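You operate a simulated robot arm through the tools that you are given. There is no shell and no other tool. Be economical: measure what you need, move in short steps, check, and stop when the job is done.

The job below is to be done with a simulated robot arm. You get a single attempt, and the scene is never put back.

JOB
Set voice, tempo, volume and shift as the yellow lesson card says.

It is judged by the outcome, as a careful person would: the job done as asked, and still so three seconds after it is handed in. It fails if anything else is knocked over, pushed out of place, dropped, spilled or broken.

ROBOT AND FRAMES
A 7-joint arm with a two-finger parallel gripper, fixed in place. Base frame: the origin is at the foot of the arm, x ahead of it, y to its left, z up. Units: m, degrees, N and s.
With the tool pointing down near the work surface it reaches from about 0.34 to 0.76 m from the base axis. Its first joint turns from -115.0 to 115.0 degrees. Payload 3.91 kg.
The tool frame sits at the grasp point between the pads (the TCP): z along the fingers, y along the line on which they close. The tips reach 0.03 m beyond it. The gripper opens to 0.11 m. The fingers are 0.02 m wide and 0.01 m thick; the gripper's body (0.048 by 0.112 m) begins 0.055 m behind the TCP.
Orientation is that of the tool frame in the base frame, as a unit quaternion [w, x, y, z]. With the fingers straight down and closing along the base's y, the tool's x points along the base's -x, its y along +y and its z along -z.

CONTROLS
- The arm moves only by the tool apply_moves. Its arguments are lists of equal length, an entry for each row: "dp": the shift along the tool's x, y, z in m, a list of three; "turn": the turn, a rotation vector about the tool's x, y, z in degrees, a list of three; "fingers": the finger opening in m, from 0 to 0.11. In form: {"dp": [[tx, ty, tz], ...], "turn": [[rx, ry, rz], ...], "fingers": [fingers, ...]}. A call has 1 to 10 rows; each row shifts and turns the commanded pose from where the row before left it, along the tool's axes as they then stand. Each row takes 0.2 s and may step no farther than 0.05 m and 8.6 degrees from the row before; otherwise, or with a gripper value out of range, the whole call is refused. Where a pose cannot be reached the arm comes as near as it can. A force on the tool above 40 N (or 10 N above the force at the start of the call, whichever is more), or a blocked arm, ends the call early, and 0.2 s more pass. The fingers move at their own pace (about 0.108 m/s each) and stop on an object; they squeeze with about 40 N. The grip force told is the motor's: it shows also when the fingers shut on nothing. Time passes only in rows, and 0.2 s behind the last, so rows that do not move let the fingers close. The reply holds the time, the measured pose of the TCP, the force on the tool along the base axes, the opening and the grip force, in the units named above and with some noise, and new pictures: "show" is both (left out), scene, wrist or none.
- Cameras (640 x 400 px; columns grow to the right, rows downward): "scene" is fixed at [0.0501, -0.6512, 1.3258]; the picture's right is [0.93, -0.36, 0.00], its down [-0.35, -0.91, -0.24] and it looks along [0.09, 0.22, -0.97] (base axes); focal length 214 px, centre (320, 200). "wrist" rides on the gripper at [0.072, 0.017, -0.103] in the tool frame; the picture's right is [-0.23, 0.97, 0.00], its down [-0.76, -0.18, -0.62] and it looks along [-0.61, -0.14, 0.78] (tool axes); focal length 222 px, centre (320, 200). There is no depth. A picture from a camera that has moved, and an enlarged one, comes with that camera's place and axes in the base frame and with its lens.
- lift_body(by): slides the trunk up (or, below 0, down) by that many m; the arm rides with it, the base frame stays. It gives what a move gives, with no picture.
- enlarge(camera, box): a new picture of the part [left, top, right, bottom] of that camera's present view, enlarged. The clock stands still meanwhile.
- hand_in(): hands the job in; it is judged then, once.

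Go step by step. Nothing tells you positions but the pictures and the camera data: compare them with the known pose of the tool, close in by small moves and look again before you grip or let go. The budget is 120 turns and 170 pictures, counting those below and the enlarged ones. Unless the task says otherwise, let go and move clear before handing in, and close with one line.

The tools are called after "Emit:" as name(argument=value, ...) on one line, values as JSON. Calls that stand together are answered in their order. apply_moves: Moves the arm, as the interface text tells. Its arguments: {"type":"object","properties":{"dp":{"type":"array","items":{"type":"array","items":{"type":"number"}}},"turn":{"type":"array","items":{"type":"array","items":{"type":"number"}}},"fingers":{"type":"array","items":{"type":"number"}},"show":{"type":"string","enum":["both","scene","wrist","none"]}},"required":["dp","turn","fingers"]} The other tools are called the same way: lift_body (by) slides the trunk up or down; enlarge (camera, box) takes an enlarged picture of a part of a camera's view; hand_in () hands the job in.

At the start:

```text
time: 0.0
tcp_pos: [0.5733, -0.3091, 1.1279]
orientation: [-0.001, 0.001, 1.0, 0.0]
ft_force: [0.3, 1.1, -0.1]
finger_gap: 0.11
grasp_force: 0.0
trunk travel left (down, up): [-0.7, 0.29]
```

scene: 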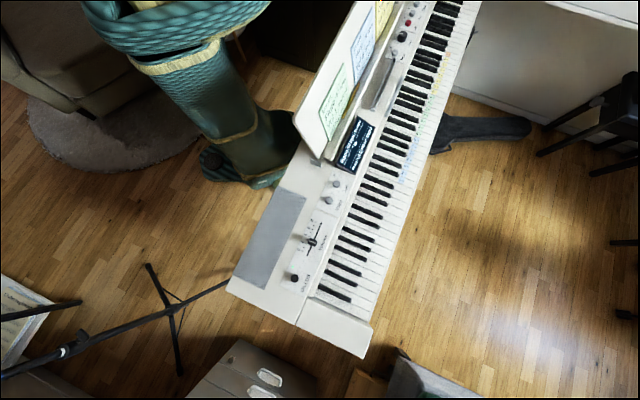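
wrist: 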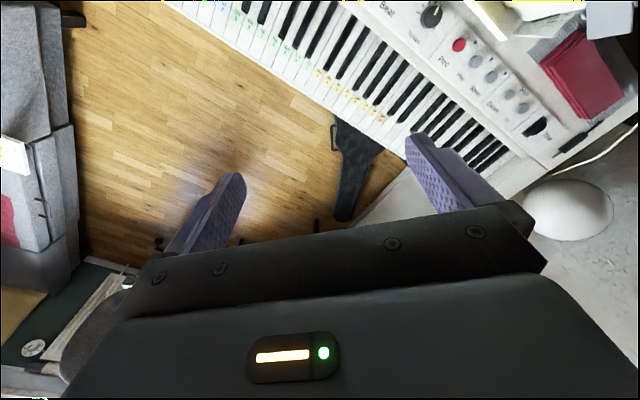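

I see a keyboard with controls and sheets on a music rest. First I enlarge the panel, the display and the cards.

Emit:
enlarge(camera="scene", box=[280, 100, 400, 180])

Emit:
enlarge(camera="scene", box=[260, 160, 380, 300])

Emit:
enlarge(camera="scene", box=[320, 0, 460, 100])

Emit:
enlarge(camera="wrist", box=[380, 0, 640, 180])

```text
5.00 times, centred on (340, 140) of scene
camera zoom: at [0.0501, -0.6512, 1.3258], right [0.93, -0.36, 0.0], down [-0.35, -0.91, -0.24], along [0.09, 0.22, -0.97], focal length 1072 px, centre (220, 500)
```

zoom: 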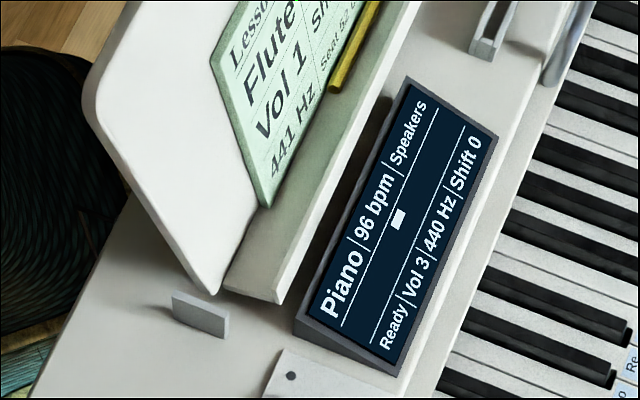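

```text
2.86 times, centred on (320, 230) of scene
camera zoom: at [0.0501, -0.6512, 1.3258], right [0.93, -0.36, 0.0], down [-0.35, -0.91, -0.24], along [0.09, 0.22, -0.97], focal length 613 px, centre (320, 114)
```

zoom: 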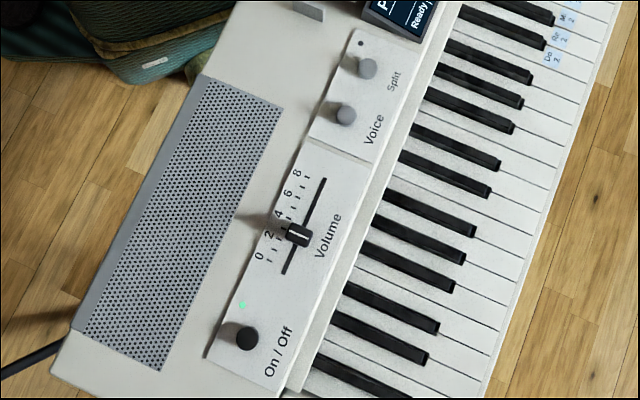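

```text
4.00 times, centred on (390, 50) of scene
camera zoom: at [0.0501, -0.6512, 1.3258], right [0.93, -0.36, 0.0], down [-0.35, -0.91, -0.24], along [0.09, 0.22, -0.97], focal length 858 px, centre (40, 800)
```

zoom: 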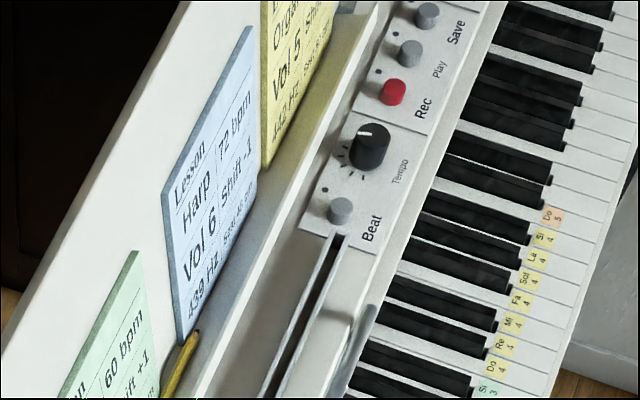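

```text
2.22 times, centred on (510, 90) of wrist
camera zoom: at [0.5022, -0.2913, 1.2309], right [0.23, 0.97, 0.0], down [0.76, -0.18, 0.62], along [0.61, -0.14, -0.78], focal length 494 px, centre (-102, 444)
```

zoom: 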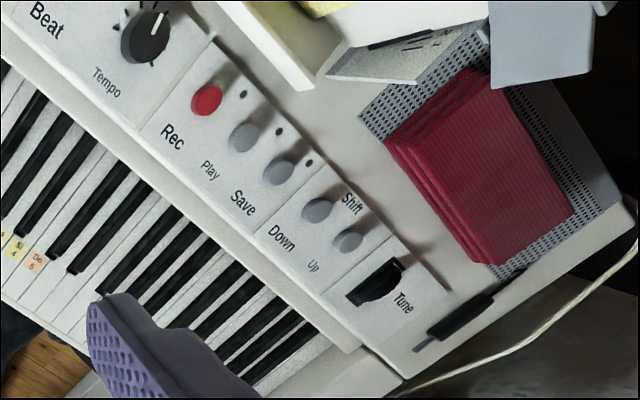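

The yellow card needs a better view. I turn the wrist toward it.

Emit:
apply_moves(dp=[[0, 0, 0], [0, 0, 0], [0, 0, 0], [0, 0, 0], [0, 0, 0], [0, 0, 0], [0, 0, 0], [0, 0, 0], [0, 0, 0], [0, 0, 0]], turn=[[0, 0, -8.5], [0, 0, -8.5], [0, 0, -8.5], [0, 0, -8.5], [0, 0, -8.5], [0, 0, -8.5], [0, 0, -8.5], [0, 0, -8.5], [0, 0, -8.5], [0, 0, -8.5]], fingers=[0.11, 0.11, 0.11, 0.11, 0.11, 0.11, 0.11, 0.11, 0.11, 0.11])

```text
time: 2.2
tcp_pos: [0.5729, -0.3075, 1.1272]
orientation: [0.0, -0.677, 0.736, 0.0]
ft_force: [-0.2, -0.5, 0.5]
finger_gap: 0.11
grasp_force: 0.2
trunk travel left (down, up): [-0.7, 0.29]
camera wrist: at [0.5508, -0.3783, 1.2302], right [-0.95, 0.31, 0.0], down [0.24, 0.74, 0.62], along [0.19, 0.59, -0.78], focal length 222 px, centre (320, 200)
```

scene: 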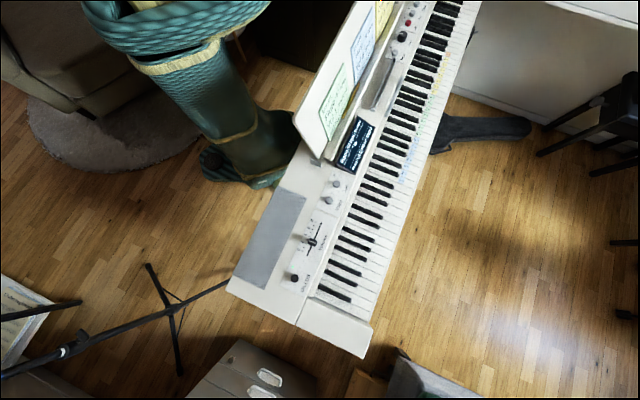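
wrist: 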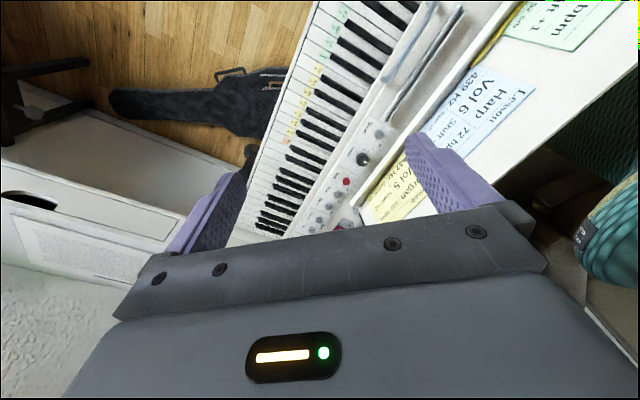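

Emit:
apply_moves(dp=[[0, 0.02, -0.045], [0, 0.02, -0.045], [0, 0.02, -0.045]], turn=[[0, 0, 0], [0, 0, 0], [0, 0, 0]], fingers=[0.11, 0.11, 0.11], show="wrist")

```text
time: 3.0
tcp_pos: [0.5136, -0.3, 1.2673]
orientation: [0.0, -0.676, 0.737, -0.001]
ft_force: [-0.2, -0.7, -0.5]
finger_gap: 0.1099
grasp_force: 0.0
trunk travel left (down, up): [-0.7, 0.29]
camera wrist: at [0.4906, -0.3704, 1.3706], right [-0.95, 0.31, 0.0], down [0.24, 0.74, 0.62], along [0.19, 0.59, -0.78], focal length 222 px, centre (320, 200)
```

wrist: 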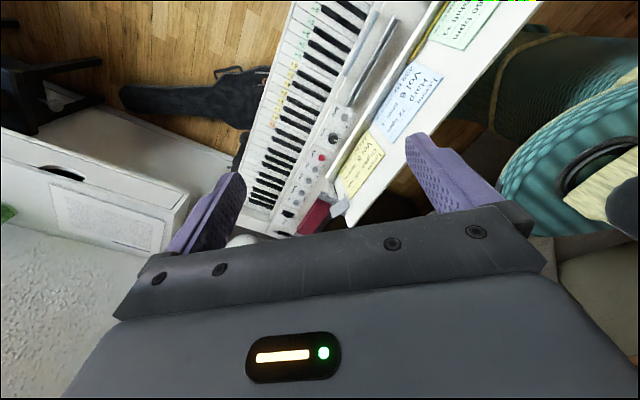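

Emit:
enlarge(camera="wrist", box=[320, 120, 400, 210])

Emit:
enlarge(camera="wrist", box=[230, 80, 390, 240])

```text
4.44 times, centred on (360, 165) of wrist
camera zoom: at [0.4906, -0.3704, 1.3706], right [-0.95, 0.31, 0.0], down [0.24, 0.74, 0.62], along [0.19, 0.59, -0.78], focal length 987 px, centre (142, 356)
```

zoom: 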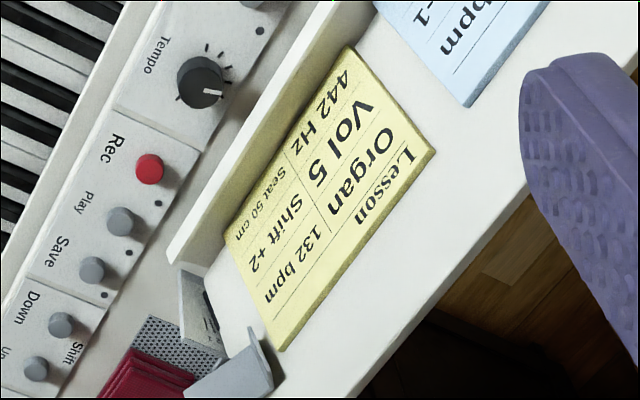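

```text
2.50 times, centred on (310, 160) of wrist
camera zoom: at [0.4906, -0.3704, 1.3706], right [-0.95, 0.31, 0.0], down [0.24, 0.74, 0.62], along [0.19, 0.59, -0.78], focal length 555 px, centre (345, 300)
```

zoom: 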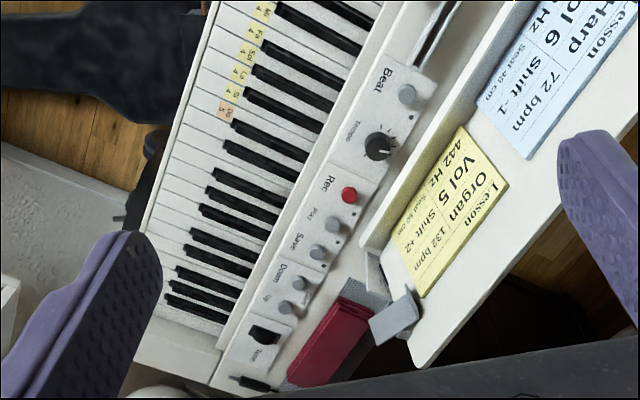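

The card says Organ, 132 bpm, Vol 5, Shift +2. Now I turn the gripper to align with the keyboard, camera on the player's side, with the fingers closed.

Emit:
apply_moves(dp=[[0, 0, 0], [0, 0, 0], [0, 0, 0], [0, 0, 0], [0, 0, 0], [0, 0, 0]], turn=[[0, 0, -8.2], [0, 0, -8.2], [0, 0, -8.2], [0, 0, -8.2], [0, 0, -8.2], [0, 0, -8.2]], fingers=[0, 0, 0, 0, 0, 0], show="wrist")

```text
time: 4.4
tcp_pos: [0.514, -0.3033, 1.2623]
orientation: [0.0, 0.922, -0.388, 0.0]
ft_force: [0.5, 0.3, -0.1]
finger_gap: 0.0003
grasp_force: 37.4
trunk travel left (down, up): [-0.7, 0.29]
camera wrist: at [0.5529, -0.3664, 1.3651], right [-0.86, -0.52, 0.0], down [-0.41, 0.67, 0.62], along [-0.32, 0.53, -0.78], focal length 222 px, centre (320, 200)
```

wrist: 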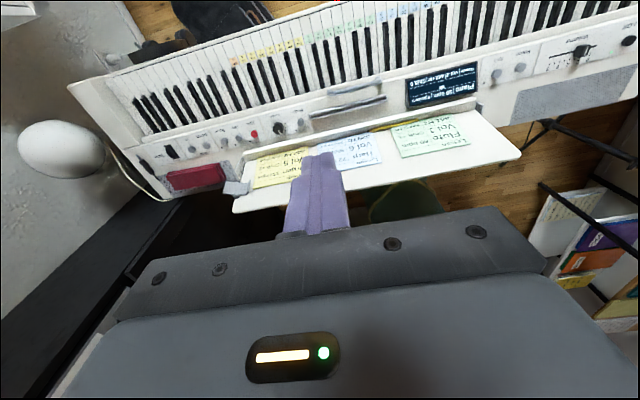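

Emit:
enlarge(camera="wrist", box=[120, 90, 340, 210])

Emit:
enlarge(camera="wrist", box=[440, 20, 640, 145])

```text
2.91 times, centred on (230, 150) of wrist
camera zoom: at [0.5529, -0.3664, 1.3651], right [-0.86, -0.52, 0.0], down [-0.41, 0.67, 0.62], along [-0.32, 0.53, -0.78], focal length 646 px, centre (582, 346)
```

zoom: 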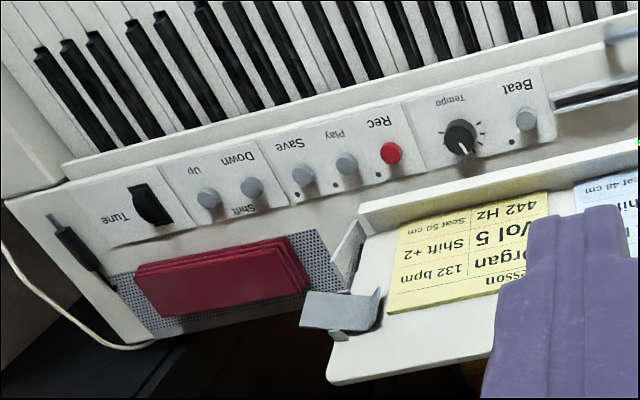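

```text
3.20 times, centred on (540, 82) of wrist
camera zoom: at [0.5529, -0.3664, 1.3651], right [-0.86, -0.52, 0.0], down [-0.41, 0.67, 0.62], along [-0.32, 0.53, -0.78], focal length 711 px, centre (-384, 576)
```

zoom: 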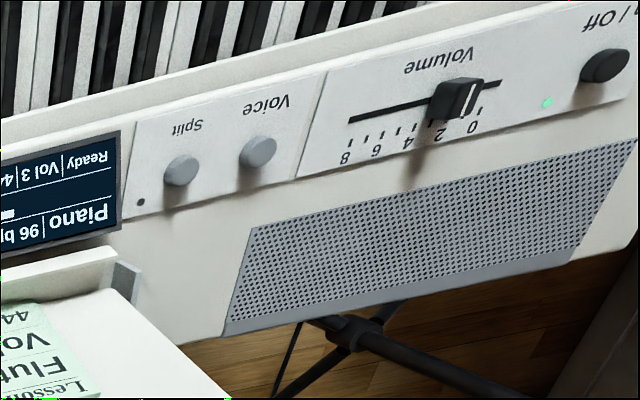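

Emit:
apply_moves(dp=[[-0.006, -0.0437, 0.0167], [-0.006, -0.0437, 0.0167], [-0.006, -0.0437, 0.0167], [-0.006, -0.0437, 0.0167], [-0.006, -0.0437, 0.0167], [-0.006, -0.0437, 0.0167], [-0.006, -0.0437, 0.0167], [-0.006, -0.0437, 0.0167], [-0.006, -0.0437, 0.0167]], turn=[[0, 0, 0], [0, 0, 0], [0, 0, 0], [0, 0, 0], [0, 0, 0], [0, 0, 0], [0, 0, 0], [0, 0, 0], [0, 0, 0]], fingers=[0, 0, 0, 0, 0, 0, 0, 0, 0], show="both")

```text
time: 6.4
tcp_pos: [0.7353, 0.0066, 1.1067]
orientation: [0.001, 0.921, -0.389, 0.0]
ft_force: [0.3, 1.1, 0.6]
finger_gap: 0.0
grasp_force: 37.6
out of reach, approached as far as the arm can: row 9
trunk travel left (down, up): [-0.7, 0.29]
camera wrist: at [0.7742, -0.057, 1.2104], right [-0.86, -0.52, 0.0], down [-0.4, 0.67, 0.62], along [-0.32, 0.53, -0.78], focal length 222 px, centre (320, 200)
```

scene: 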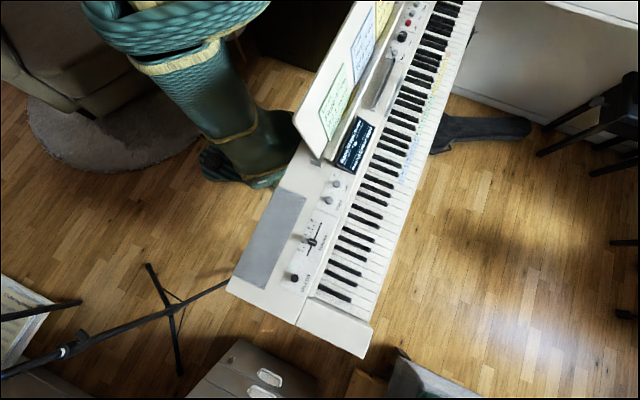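
wrist: 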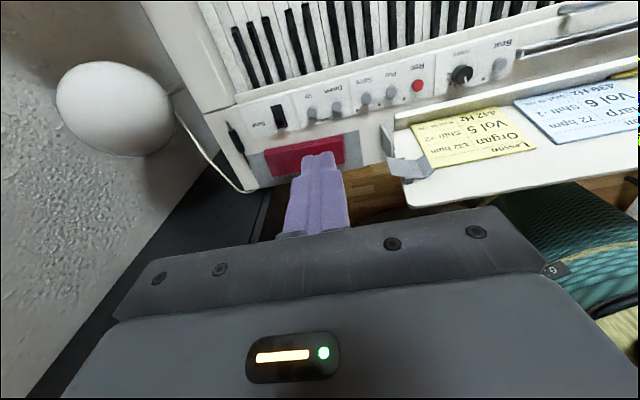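

Emit:
apply_moves(dp=[[-0.008, 0, 0.04], [-0.01, 0, 0.04], [-0.01, 0, 0.04]], turn=[[0, 0, 0], [0, 0, 0], [0, 0, 0]], fingers=[0, 0, 0], show="wrist")

```text
time: 7.2
tcp_pos: [0.7555, 0.0255, 0.9914]
orientation: [0.001, 0.921, -0.389, 0.001]
ft_force: [-0.3, -0.9, -0.7]
finger_gap: 0.0002
grasp_force: 37.4
out of reach, approached as far as the arm can: row 1, 2, 3
trunk travel left (down, up): [-0.7, 0.29]
camera wrist: at [0.7952, -0.0378, 1.0942], right [-0.86, -0.52, 0.0], down [-0.4, 0.67, 0.62], along [-0.32, 0.53, -0.78], focal length 222 px, centre (320, 200)
```

wrist: 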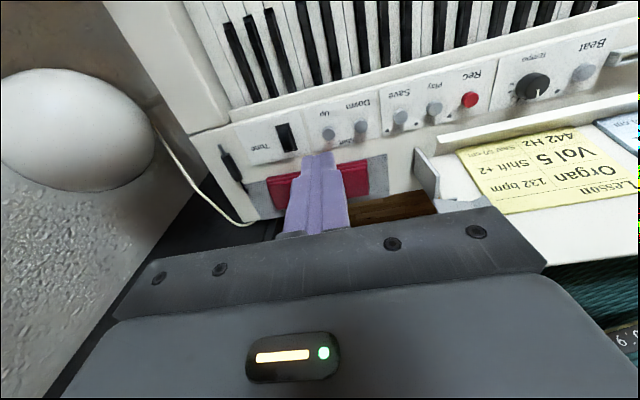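

Emit:
apply_moves(dp=[[-0.024, 0, 0.02], [-0.024, 0, 0.02]], turn=[[0, 0, 0], [0, 0, 0]], fingers=[0, 0], show="wrist")

```text
time: 7.8
tcp_pos: [0.7576, 0.0607, 0.9556]
orientation: [0.0, 0.921, -0.389, -0.001]
ft_force: [0.1, 0.2, 0.2]
finger_gap: 0.0
grasp_force: 37.6
out of reach, approached as far as the arm can: row 1, 2
trunk travel left (down, up): [-0.7, 0.29]
camera wrist: at [0.796, -0.0014, 1.0585], right [-0.86, -0.52, 0.0], down [-0.4, 0.67, 0.62], along [-0.32, 0.53, -0.78], focal length 222 px, centre (320, 200)
```

wrist: 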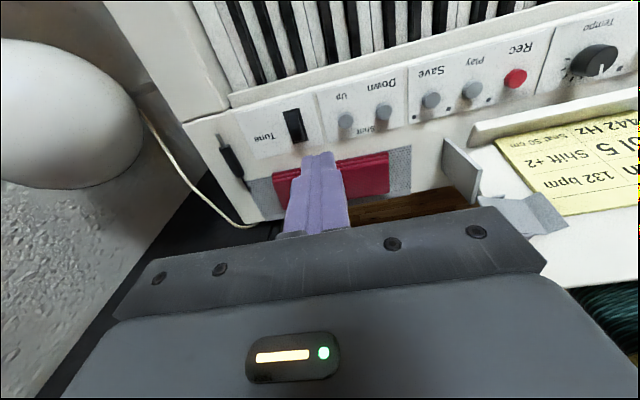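

Emit:
apply_moves(dp=[[-0.021, 0.0215, 0], [-0.014, 0.014, 0]], turn=[[0, 0, 0], [0, 0, 0]], fingers=[0, 0], show="none")

```text
time: 8.4
tcp_pos: [0.7567, 0.0627, 0.9554]
orientation: [0.001, 0.921, -0.389, -0.001]
ft_force: [-1.3, -0.3, -0.1]
finger_gap: 0.0002
grasp_force: 37.8
out of reach, approached as far as the arm can: row 1, 2
trunk travel left (down, up): [-0.7, 0.29]
```

Emit:
apply_moves(dp=[[-0.028, 0.0286, 0], [-0.028, 0.0286, 0]], turn=[[0, 0, 0], [0, 0, 0]], fingers=[0, 0], show="none")

```text
time: 9.0
tcp_pos: [0.7565, 0.0619, 0.9553]
orientation: [0.001, 0.921, -0.39, 0.0]
ft_force: [0.2, 0.1, 0.7]
finger_gap: 0.0
grasp_force: 37.6
out of reach, approached as far as the arm can: row 1, 2
trunk travel left (down, up): [-0.7, 0.29]
```

Emit:
apply_moves(dp=[[0, 0.03, -0.03]], turn=[[0, 0, 0]], fingers=[0], show="none")

```text
time: 9.4
tcp_pos: [0.7541, 0.0421, 0.9892]
orientation: [0.001, 0.921, -0.389, -0.001]
ft_force: [-0.3, -0.9, 0.4]
finger_gap: 0.0001
grasp_force: 37.9
out of reach, approached as far as the arm can: row 1
trunk travel left (down, up): [-0.7, 0.29]
```

Emit:
apply_moves(dp=[[0.0, 0.045, -0.018], [0.0, 0.045, -0.018], [0.0, 0.045, -0.018]], turn=[[0, 0, 0], [0, 0, 0], [0, 0, 0]], fingers=[0, 0, 0], show="none")

```text
time: 10.2
tcp_pos: [0.7442, -0.0515, 1.0558]
orientation: [0.001, 0.921, -0.389, 0.0]
ft_force: [0.0, -0.3, -0.2]
finger_gap: 0.0001
grasp_force: 38.0
out of reach, approached as far as the arm can: row 1, 2, 3
trunk travel left (down, up): [-0.7, 0.29]
```

Emit:
apply_moves(dp=[[0, 0, 0], [-0.028, 0.028, 0], [-0.028, 0.028, 0]], turn=[[0, 0, 8.5], [0, 0, 8.5], [0, 0, 8.5]], fingers=[0, 0, 0], show="none")

```text
time: 11.0
tcp_pos: [0.7398, -0.0365, 1.0758]
orientation: [0.001, 0.812, -0.584, -0.001]
ft_force: [0.1, 1.2, -0.2]
finger_gap: 0.0
grasp_force: 37.7
out of reach, approached as far as the arm can: row 2, 3
trunk travel left (down, up): [-0.7, 0.29]
```

Emit:
apply_moves(dp=[[0, 0, 0], [0, 0, 0]], turn=[[7.9, 2.6, 0], [7.9, 2.6, 0]], fingers=[0, 0], show="none")

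```text
time: 11.6
tcp_pos: [0.7978, -0.0404, 1.0897]
orientation: [-0.085, 0.804, -0.577, 0.117]
ft_force: [0.0, 0.2, 0.5]
finger_gap: 0.0
grasp_force: 37.6
out of reach, approached as far as the arm can: row 1, 2
trunk travel left (down, up): [-0.7, 0.29]
```

Emit:
apply_moves(dp=[[-0.012, 0.037, 0.012], [-0.012, 0.037, 0.012]], turn=[[0, 0, 0], [0, 0, 0]], fingers=[0, 0], show="none")

```text
time: 12.2
tcp_pos: [0.8016, -0.046, 1.0689]
orientation: [-0.086, 0.804, -0.577, 0.117]
ft_force: [1.0, 0.7, 0.0]
finger_gap: 0.0
grasp_force: 37.7
out of reach, approached as far as the arm can: row 1, 2
trunk travel left (down, up): [-0.7, 0.29]
```

Emit:
apply_moves(dp=[[0, 0, -0.05], [0, 0, -0.05], [0, 0, -0.05]], turn=[[0, 0, 0], [0, 0, 0], [0, 0, 0]], fingers=[0, 0, 0], show="none")

```text
time: 13.0
tcp_pos: [0.7547, -0.045, 1.2148]
orientation: [-0.085, 0.804, -0.576, 0.117]
ft_force: [0.2, -0.3, 0.6]
finger_gap: 0.0
grasp_force: 37.9
trunk travel left (down, up): [-0.7, 0.29]
```

Emit:
apply_moves(dp=[[-0.012, 0.037, 0.0], [-0.012, 0.037, 0.0], [-0.012, 0.037, 0], [0, 0, 0], [0, 0, 0]], turn=[[0, 0, 0], [0, 0, 0], [0, 0, 0], [-7.9, -2.6, 0], [-7.9, -2.6, 0]], fingers=[0, 0, 0, 0, 0], show="none")

```text
time: 14.2
tcp_pos: [0.6456, -0.047, 1.1798]
orientation: [0.002, 0.812, -0.583, -0.001]
ft_force: [-0.8, -0.2, -0.5]
finger_gap: 0.0
grasp_force: 37.8
out of reach, approached as far as the arm can: row 1
trunk travel left (down, up): [-0.7, 0.29]
```

Emit:
apply_moves(dp=[[0, 0, 0.05], [0, 0, 0.05], [0, 0, 0.05], [0, 0, 0.05], [0, 0, 0.03]], turn=[[0, 0, -8.5], [0, 0, -8.5], [0, 0, -8.5], [0, 0, 0], [0, 0, 0]], fingers=[0, 0, 0, 0, 0], show="wrist")

```text
time: 15.4
tcp_pos: [0.6518, -0.0488, 0.9542]
orientation: [0.0, 0.922, -0.387, 0.0]
ft_force: [-0.9, 0.5, 0.1]
finger_gap: 0.0002
grasp_force: 37.8
trunk travel left (down, up): [-0.7, 0.29]
camera wrist: at [0.6894, -0.1106, 1.0562], right [-0.86, -0.52, 0.0], down [-0.4, 0.67, 0.62], along [-0.32, 0.53, -0.78], focal length 222 px, centre (320, 200)
```

wrist: 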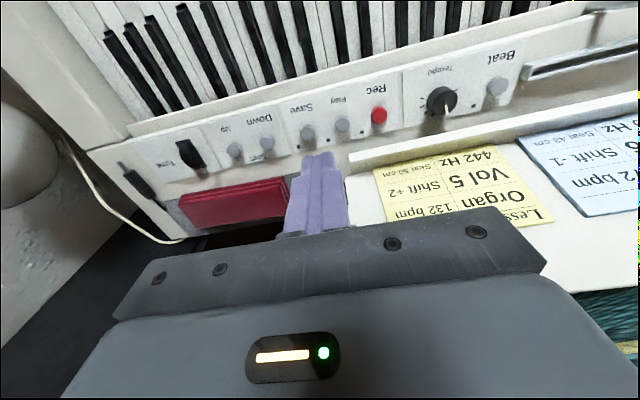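

Emit:
apply_moves(dp=[[-0.0096, -0.041, 0.02], [-0.0096, -0.041, 0.02], [-0.0096, -0.041, 0.02]], turn=[[0, 0, 0], [0, 0, 0], [0, 0, 0]], fingers=[0, 0, 0], show="wrist")

```text
time: 16.2
tcp_pos: [0.7174, 0.0601, 0.8909]
orientation: [0.001, 0.921, -0.389, 0.0]
ft_force: [0.5, -0.1, 0.5]
finger_gap: 0.0
grasp_force: 37.8
trunk travel left (down, up): [-0.7, 0.29]
camera wrist: at [0.7563, -0.0028, 0.9945], right [-0.86, -0.52, 0.0], down [-0.4, 0.67, 0.62], along [-0.32, 0.53, -0.78], focal length 222 px, centre (320, 200)
```

wrist: 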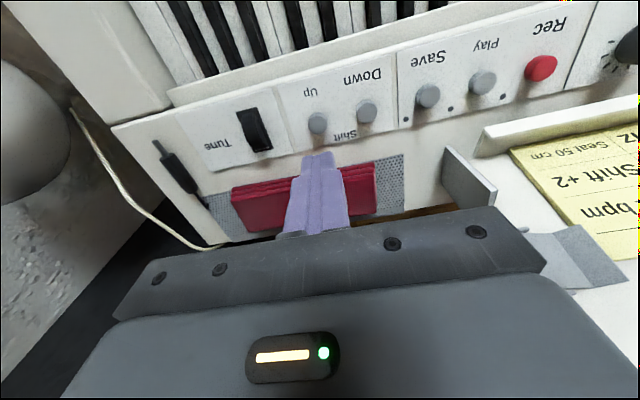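

Emit:
apply_moves(dp=[[0.002, -0.001, 0.02], [0.001, 0, 0.02]], turn=[[0, 0, 0], [0, 0, 0]], fingers=[0, 0], show="wrist")

Emit:
enlarge(camera="wrist", box=[260, 80, 380, 180])

```text
time: 16.8
tcp_pos: [0.7184, 0.0588, 0.848]
orientation: [0.001, 0.921, -0.389, 0.0]
ft_force: [0.3, -0.2, -0.8]
finger_gap: 0.0
grasp_force: 37.6
trunk travel left (down, up): [-0.7, 0.29]
camera wrist: at [0.7567, -0.0042, 0.9512], right [-0.86, -0.52, 0.0], down [-0.4, 0.67, 0.62], along [-0.32, 0.53, -0.78], focal length 222 px, centre (320, 200)
```

wrist: 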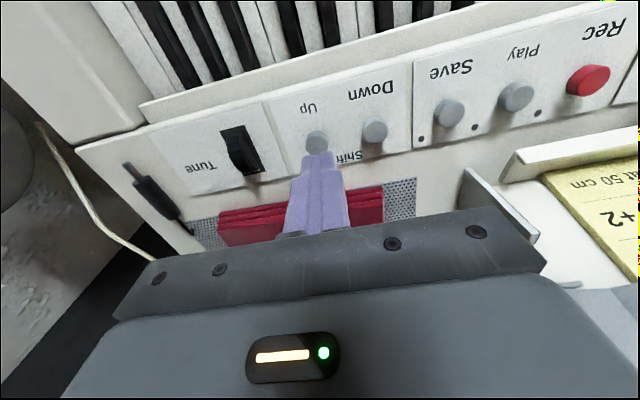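

```text
4.00 times, centred on (320, 130) of wrist
camera zoom: at [0.7567, -0.0042, 0.9512], right [-0.86, -0.52, 0.0], down [-0.4, 0.67, 0.62], along [-0.32, 0.53, -0.78], focal length 888 px, centre (320, 480)
```

zoom: 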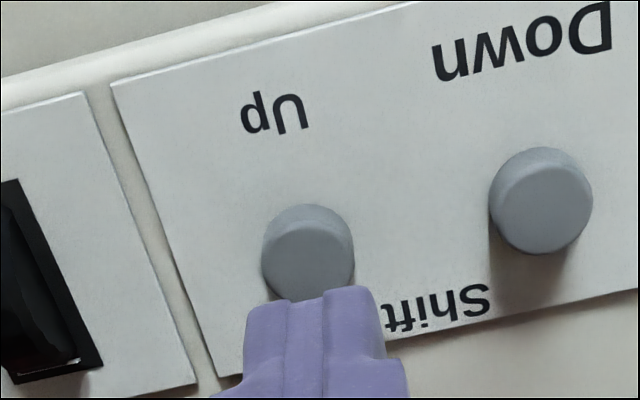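

Emit:
apply_moves(dp=[[0.002, -0.001, 0.01], [0, 0, 0.006]], turn=[[0, 0, 0], [0, 0, 0]], fingers=[0, 0], show="wrist")

Emit:
enlarge(camera="wrist", box=[260, 80, 380, 180])

```text
time: 17.4
tcp_pos: [0.719, 0.0561, 0.8322]
orientation: [0.0, 0.921, -0.389, 0.0]
ft_force: [0.0, -0.3, 0.0]
finger_gap: 0.0001
grasp_force: 37.5
trunk travel left (down, up): [-0.7, 0.29]
camera wrist: at [0.7587, -0.006, 0.9356], right [-0.86, -0.52, 0.0], down [-0.4, 0.67, 0.62], along [-0.32, 0.53, -0.78], focal length 222 px, centre (320, 200)
```

wrist: 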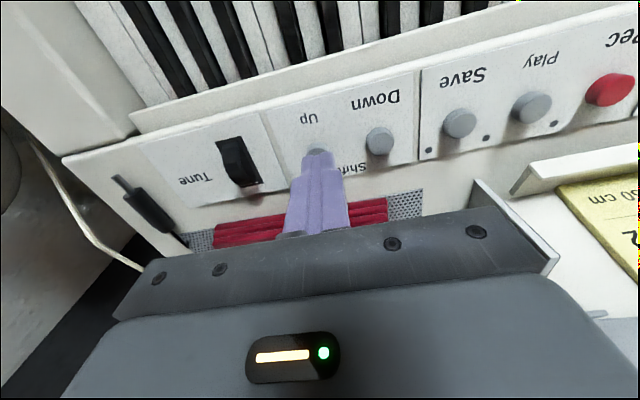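

```text
4.00 times, centred on (320, 130) of wrist
camera zoom: at [0.7587, -0.006, 0.9356], right [-0.86, -0.52, 0.0], down [-0.4, 0.67, 0.62], along [-0.32, 0.53, -0.78], focal length 888 px, centre (320, 480)
```

zoom: 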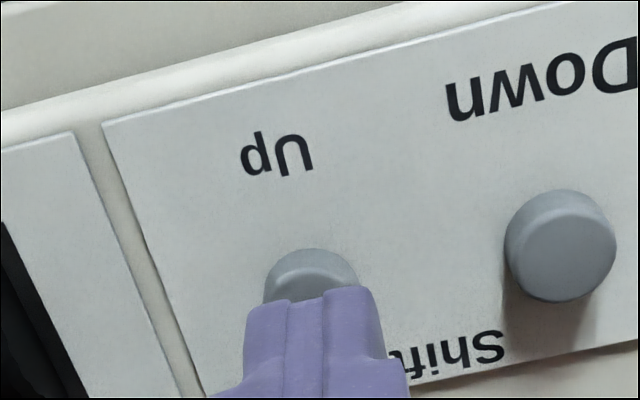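

Emit:
apply_moves(dp=[[0.001, 0, 0.004], [0, 0, 0.003], [0, 0, 0.003]], turn=[[0, 0, 0], [0, 0, 0], [0, 0, 0]], fingers=[0, 0, 0], show="none")

Emit:
enlarge(camera="scene", box=[280, 100, 400, 180])

Emit:
enlarge(camera="wrist", box=[260, 80, 380, 180])

```text
time: 18.2
tcp_pos: [0.7205, 0.0567, 0.8221]
orientation: [0.0, 0.921, -0.389, 0.0]
ft_force: [-0.4, 0.1, -0.8]
finger_gap: 0.0
grasp_force: 37.8
trunk travel left (down, up): [-0.7, 0.29]
```

```text
5.00 times, centred on (340, 140) of scene
camera zoom: at [0.0501, -0.6512, 1.3258], right [0.93, -0.36, 0.0], down [-0.35, -0.91, -0.24], along [0.09, 0.22, -0.97], focal length 1072 px, centre (220, 500)
```

zoom: 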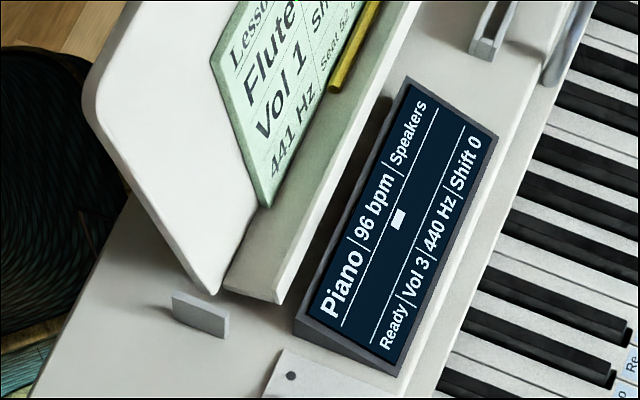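

```text
4.00 times, centred on (320, 130) of wrist
camera zoom: at [0.759, -0.0062, 0.9259], right [-0.86, -0.52, 0.0], down [-0.4, 0.67, 0.62], along [-0.32, 0.53, -0.78], focal length 888 px, centre (320, 480)
```

zoom: 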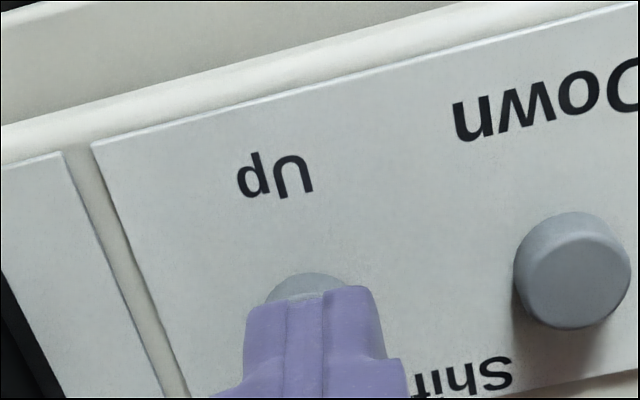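

Emit:
apply_moves(dp=[[0.001, 0.001, 0.002], [0, 0, 0.002], [0, 0, 0.001]], turn=[[0, 0, 0], [0, 0, 0], [0, 0, 0]], fingers=[0, 0, 0], show="none")

Emit:
enlarge(camera="wrist", box=[260, 80, 380, 180])

```text
time: 19.0
tcp_pos: [0.7202, 0.0557, 0.8181]
orientation: [0.0, 0.922, -0.388, 0.0]
ft_force: [-0.3, 0.1, -0.6]
finger_gap: 0.0001
grasp_force: 37.6
trunk travel left (down, up): [-0.7, 0.29]
```

```text
4.00 times, centred on (320, 130) of wrist
camera zoom: at [0.7588, -0.0067, 0.9216], right [-0.86, -0.52, 0.0], down [-0.4, 0.67, 0.62], along [-0.32, 0.53, -0.78], focal length 888 px, centre (320, 480)
```

zoom: 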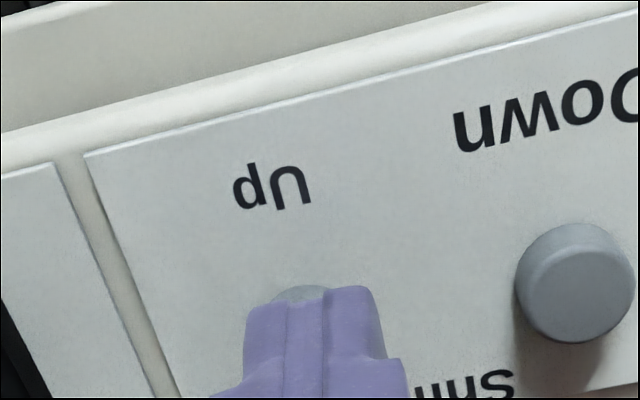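

Emit:
apply_moves(dp=[[0.002, 0, 0.002], [0, 0, 0.002]], turn=[[0, 0, 0], [0, 0, 0]], fingers=[0, 0], show="none")

Emit:
enlarge(camera="wrist", box=[260, 80, 380, 180])

```text
time: 19.6
tcp_pos: [0.7205, 0.0539, 0.8147]
orientation: [0.001, 0.921, -0.39, 0.0]
ft_force: [0.4, 0.9, 1.4]
finger_gap: 0.0
grasp_force: 37.6
trunk travel left (down, up): [-0.7, 0.29]
```

```text
4.00 times, centred on (320, 130) of wrist
camera zoom: at [0.7599, -0.0081, 0.9172], right [-0.86, -0.52, 0.0], down [-0.4, 0.67, 0.62], along [-0.32, 0.53, -0.78], focal length 888 px, centre (320, 480)
```

zoom: 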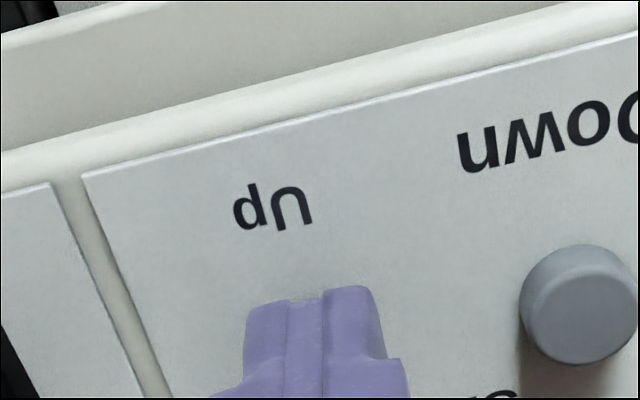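

Emit:
apply_moves(dp=[[0, 0, 0.002], [0, 0, 0.001], [0, 0, 0]], turn=[[0, 0, 0], [0, 0, 0], [0, 0, 0]], fingers=[0, 0, 0], show="none")

Emit:
enlarge(camera="scene", box=[280, 100, 400, 180])

```text
time: 20.4
tcp_pos: [0.7195, 0.0544, 0.8115]
orientation: [-0.001, 0.921, -0.389, 0.0]
ft_force: [-0.4, 2.4, 9.0]
finger_gap: 0.0002
grasp_force: 37.6
trunk travel left (down, up): [-0.7, 0.29]
```

```text
5.00 times, centred on (340, 140) of scene
camera zoom: at [0.0501, -0.6512, 1.3258], right [0.93, -0.36, 0.0], down [-0.35, -0.91, -0.24], along [0.09, 0.22, -0.97], focal length 1072 px, centre (220, 500)
```

zoom: 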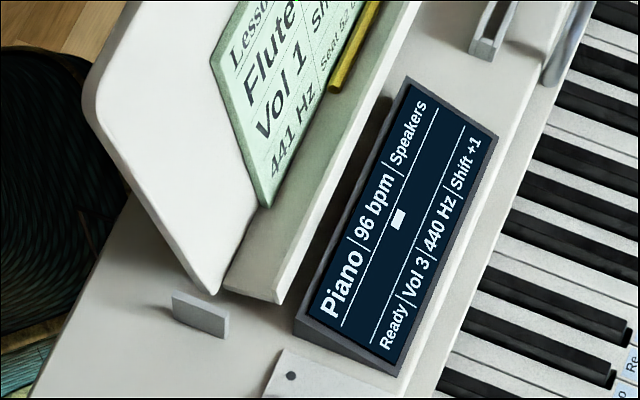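

Shift is now +1. I release the button and press it once more.

Emit:
apply_moves(dp=[[0, 0, -0.008], [0, 0, 0], [0, 0, 0.006], [0, 0, 0.002], [0, 0, 0], [0, 0, -0.01]], turn=[[0, 0, 0], [0, 0, 0], [0, 0, 0], [0, 0, 0], [0, 0, 0], [0, 0, 0]], fingers=[0, 0, 0, 0, 0, 0], show="none")

Emit:
enlarge(camera="scene", box=[280, 100, 400, 180])

```text
time: 21.8
tcp_pos: [0.7209, 0.0554, 0.8204]
orientation: [0.0, 0.921, -0.389, 0.0]
ft_force: [-0.3, 0.8, 0.3]
finger_gap: 0.0
grasp_force: 37.4
trunk travel left (down, up): [-0.7, 0.29]
```

```text
5.00 times, centred on (340, 140) of scene
camera zoom: at [0.0501, -0.6512, 1.3258], right [0.93, -0.36, 0.0], down [-0.35, -0.91, -0.24], along [0.09, 0.22, -0.97], focal length 1072 px, centre (220, 500)
```

zoom: 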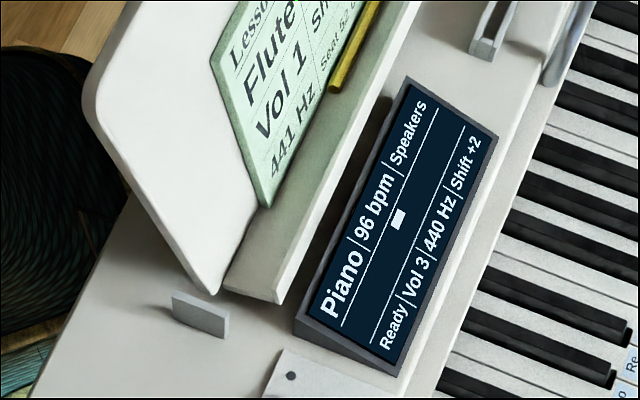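

Shift is +2. Now I lift and travel to above the tempo knob.

Emit:
apply_moves(dp=[[0, 0, -0.045], [0, 0, -0.045], [0.002, 0.0435, -0.04], [0.002, 0.0435, 0], [0, 0.0435, 0], [0, 0.0435, 0], [0, 0.0435, 0], [0, 0.0435, 0]], turn=[[0, 0, 0], [0, 0, 0], [0, 0, 0], [0, 0, 0], [0, 0, 0], [0, 0, 0], [0, 0, 0], [0, 0, 0]], fingers=[0, 0, 0, 0, 0, 0, 0.08, 0.08], show="both")

```text
refused: row 3 steps farther than a row can; nothing moved
```

Emit:
apply_moves(dp=[[0, 0, -0.045], [0, 0, -0.045], [0.002, 0.0435, -0.02], [0.002, 0.0435, -0.02], [0, 0.0435, 0], [0, 0.0435, 0], [0, 0.0435, 0], [0, 0.0435, 0]], turn=[[0, 0, 0], [0, 0, 0], [0, 0, 0], [0, 0, 0], [0, 0, 0], [0, 0, 0], [0, 0, 0], [0, 0, 0]], fingers=[0, 0, 0, 0, 0, 0, 0.08, 0.08], show="both")

```text
time: 23.6
tcp_pos: [0.5355, -0.132, 0.9515]
orientation: [0.0, 0.921, -0.389, 0.0]
ft_force: [0.2, 0.4, 1.0]
finger_gap: 0.0798
grasp_force: 0.1
trunk travel left (down, up): [-0.7, 0.29]
camera wrist: at [0.5746, -0.1944, 1.0547], right [-0.86, -0.52, 0.0], down [-0.4, 0.67, 0.62], along [-0.32, 0.53, -0.78], focal length 222 px, centre (320, 200)
```

scene: 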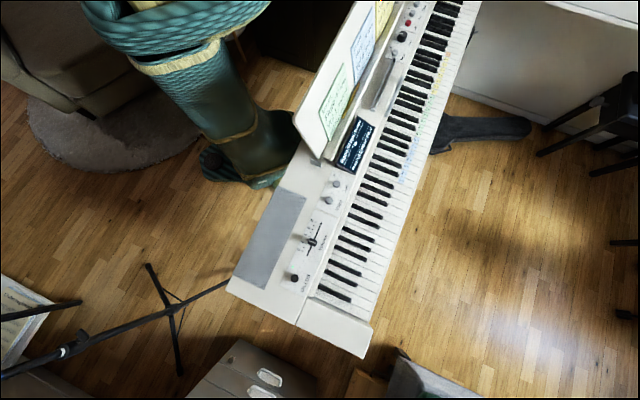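
wrist: 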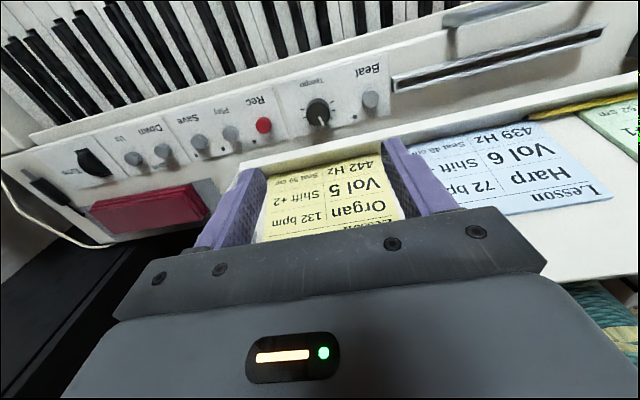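

Emit:
enlarge(camera="wrist", box=[220, 60, 420, 180])

```text
3.20 times, centred on (320, 120) of wrist
camera zoom: at [0.5746, -0.1944, 1.0547], right [-0.86, -0.52, 0.0], down [-0.4, 0.67, 0.62], along [-0.32, 0.53, -0.78], focal length 711 px, centre (320, 456)
```

zoom: 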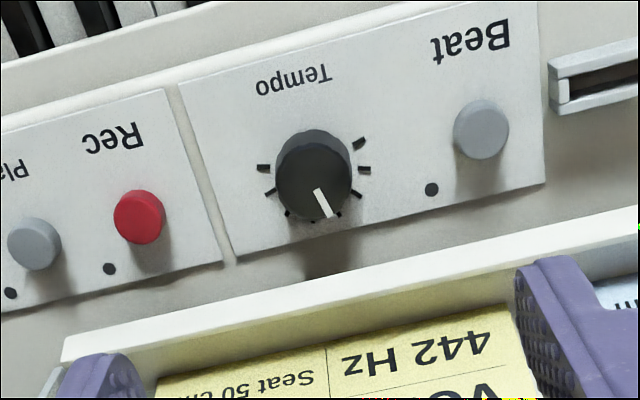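

Emit:
apply_moves(dp=[[-0.005, -0.0007, 0.035], [0, 0, 0.035]], turn=[[0, 0, 0], [0, 0, 0]], fingers=[0.055, 0.055], show="none")

Emit:
enlarge(camera="wrist", box=[220, 60, 420, 180])

```text
time: 24.2
tcp_pos: [0.5351, -0.1287, 0.8829]
orientation: [0.0, 0.921, -0.389, 0.0]
ft_force: [0.2, 0.0, -0.4]
finger_gap: 0.0548
grasp_force: 0.1
trunk travel left (down, up): [-0.7, 0.29]
```

```text
3.20 times, centred on (320, 120) of wrist
camera zoom: at [0.5733, -0.1913, 0.9849], right [-0.86, -0.52, 0.0], down [-0.4, 0.67, 0.62], along [-0.32, 0.53, -0.78], focal length 711 px, centre (320, 456)
```

zoom: 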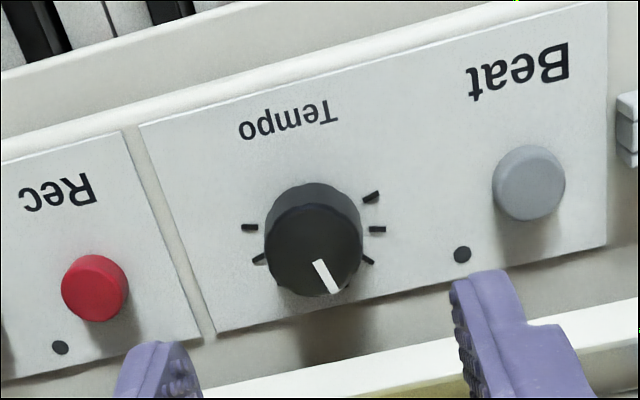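

Emit:
apply_moves(dp=[[-0.0043, -0.003, 0.03], [0, 0, 0.023]], turn=[[0, 0, 0], [0, 0, 0]], fingers=[0.05, 0.05], show="none")

Emit:
enlarge(camera="wrist", box=[220, 60, 420, 180])

```text
time: 24.8
tcp_pos: [0.534, -0.1201, 0.8274]
orientation: [0.0, 0.921, -0.389, 0.0]
ft_force: [0.1, 0.1, -0.1]
finger_gap: 0.0497
grasp_force: 0.0
trunk travel left (down, up): [-0.7, 0.29]
```

```text
3.20 times, centred on (320, 120) of wrist
camera zoom: at [0.5725, -0.1835, 0.9304], right [-0.86, -0.52, 0.0], down [-0.4, 0.67, 0.62], along [-0.32, 0.53, -0.78], focal length 711 px, centre (320, 456)
```

zoom: 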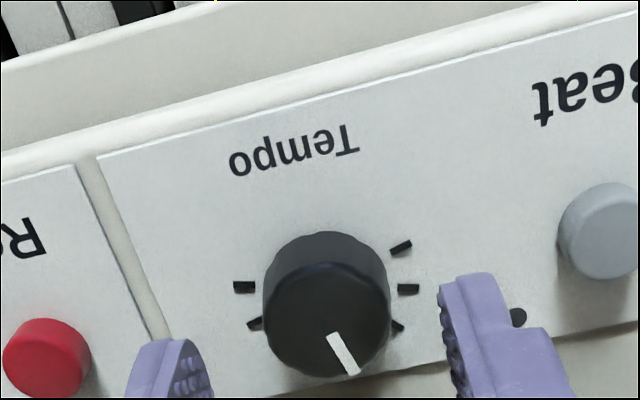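

Emit:
apply_moves(dp=[[0.0018, 0.001, 0.007], [0, 0, 0.006]], turn=[[0, 0, 0], [0, 0, 0]], fingers=[0.048, 0.048], show="none")

Emit:
enlarge(camera="wrist", box=[220, 80, 420, 200])

```text
time: 25.4
tcp_pos: [0.5328, -0.1232, 0.8151]
orientation: [0.001, 0.921, -0.389, 0.0]
ft_force: [0.6, 0.1, -0.8]
finger_gap: 0.048
grasp_force: 0.0
trunk travel left (down, up): [-0.7, 0.29]
```

```text
3.20 times, centred on (320, 140) of wrist
camera zoom: at [0.5722, -0.1871, 0.9185], right [-0.86, -0.52, 0.0], down [-0.4, 0.67, 0.62], along [-0.32, 0.53, -0.78], focal length 711 px, centre (320, 392)
```

zoom: 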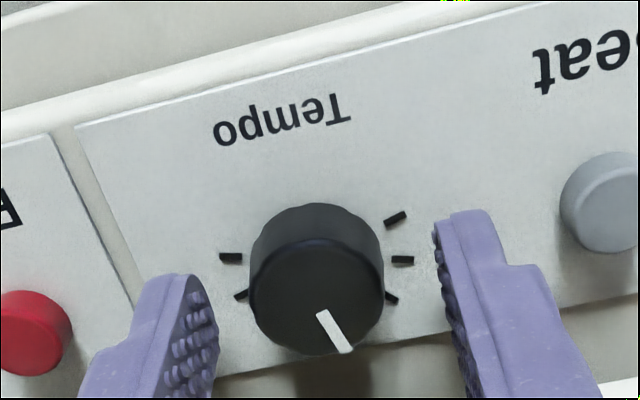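

Emit:
apply_moves(dp=[[0, 0, 0.001], [0, 0, 0]], turn=[[0, 0, 0], [0, 0, 0]], fingers=[0.022, 0.022], show="none")

Emit:
enlarge(camera="wrist", box=[220, 80, 420, 200])

```text
time: 26.0
tcp_pos: [0.5336, -0.1224, 0.8151]
orientation: [0.0, 0.921, -0.39, 0.001]
ft_force: [1.8, 0.1, 9.2]
finger_gap: 0.0279
grasp_force: 44.8
trunk travel left (down, up): [-0.7, 0.29]
```

```text
3.20 times, centred on (320, 140) of wrist
camera zoom: at [0.5724, -0.1864, 0.9182], right [-0.86, -0.52, 0.0], down [-0.41, 0.67, 0.62], along [-0.32, 0.53, -0.78], focal length 711 px, centre (320, 392)
```

zoom: 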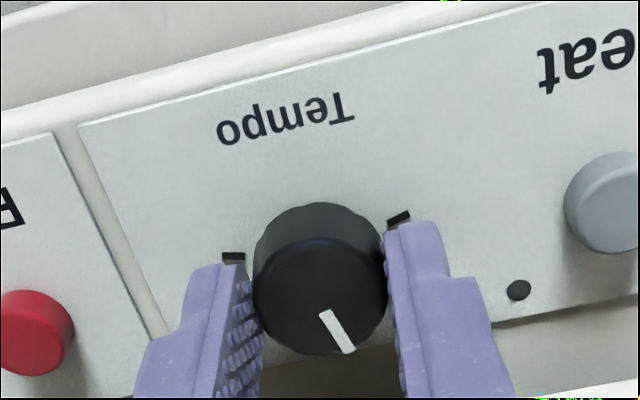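

Knob gripped. I turn it clockwise a little and read the display.

Emit:
apply_moves(dp=[[0, 0, 0], [0, 0, 0], [0, 0, 0]], turn=[[0, 0, 8], [0, 0, 8], [0, 0, 0]], fingers=[0.022, 0.022, 0.022], show="none")

Emit:
enlarge(camera="scene", box=[280, 100, 400, 180])

Emit:
enlarge(camera="wrist", box=[220, 80, 420, 200])

```text
time: 26.8
tcp_pos: [0.5337, -0.1237, 0.8148]
orientation: [-0.001, 0.858, -0.514, 0.0]
ft_force: [6.8, -1.5, 11.8]
finger_gap: 0.0279
grasp_force: 45.1
trunk travel left (down, up): [-0.7, 0.29]
```

```text
5.00 times, centred on (340, 140) of scene
camera zoom: at [0.0501, -0.6512, 1.3258], right [0.93, -0.36, 0.0], down [-0.35, -0.91, -0.24], along [0.09, 0.22, -0.97], focal length 1072 px, centre (220, 500)
```

zoom: 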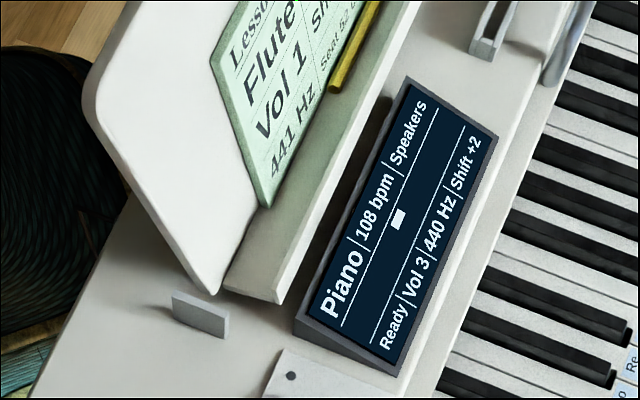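

```text
3.20 times, centred on (320, 140) of wrist
camera zoom: at [0.5531, -0.1946, 0.9182], right [-0.97, -0.26, 0.0], down [-0.2, 0.76, 0.62], along [-0.16, 0.6, -0.78], focal length 711 px, centre (320, 392)
```

zoom: 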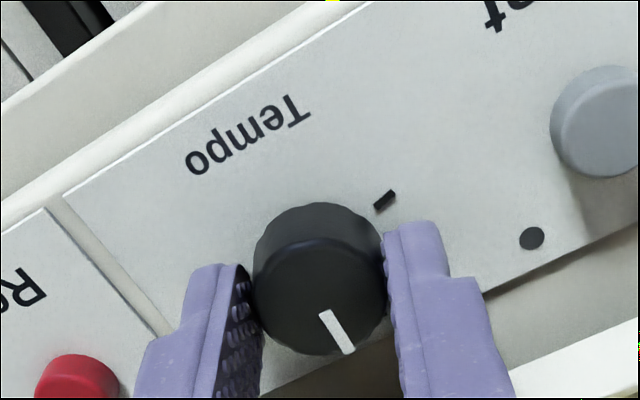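

16° gave 12 bpm; about 32° more are needed.

Emit:
apply_moves(dp=[[0, 0, 0], [0, 0, 0], [0, 0, 0], [0, 0, 0], [0, 0, 0]], turn=[[0, 0, 8], [0, 0, 8], [0, 0, 8], [0, 0, 7], [0, 0, 0]], fingers=[0.022, 0.022, 0.022, 0.022, 0.022], show="none")

Emit:
enlarge(camera="scene", box=[280, 100, 400, 180])

```text
time: 28.0
tcp_pos: [0.5336, -0.1236, 0.8134]
orientation: [0.001, -0.689, 0.724, -0.001]
ft_force: [15.4, -5.5, 23.3]
finger_gap: 0.0275
grasp_force: 44.8
trunk travel left (down, up): [-0.7, 0.29]
```

```text
5.00 times, centred on (340, 140) of scene
camera zoom: at [0.0501, -0.6512, 1.3258], right [0.93, -0.36, 0.0], down [-0.35, -0.91, -0.24], along [0.09, 0.22, -0.97], focal length 1072 px, centre (220, 500)
```

zoom: 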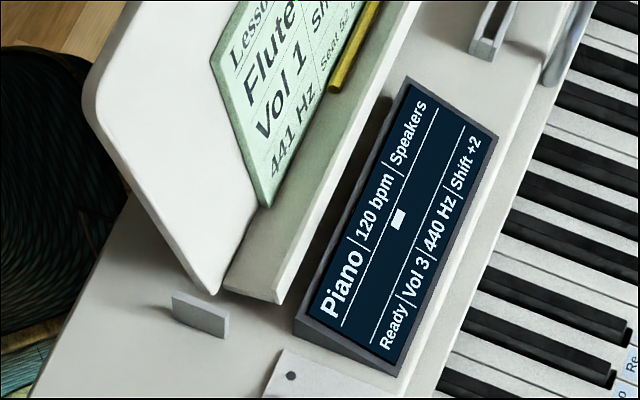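

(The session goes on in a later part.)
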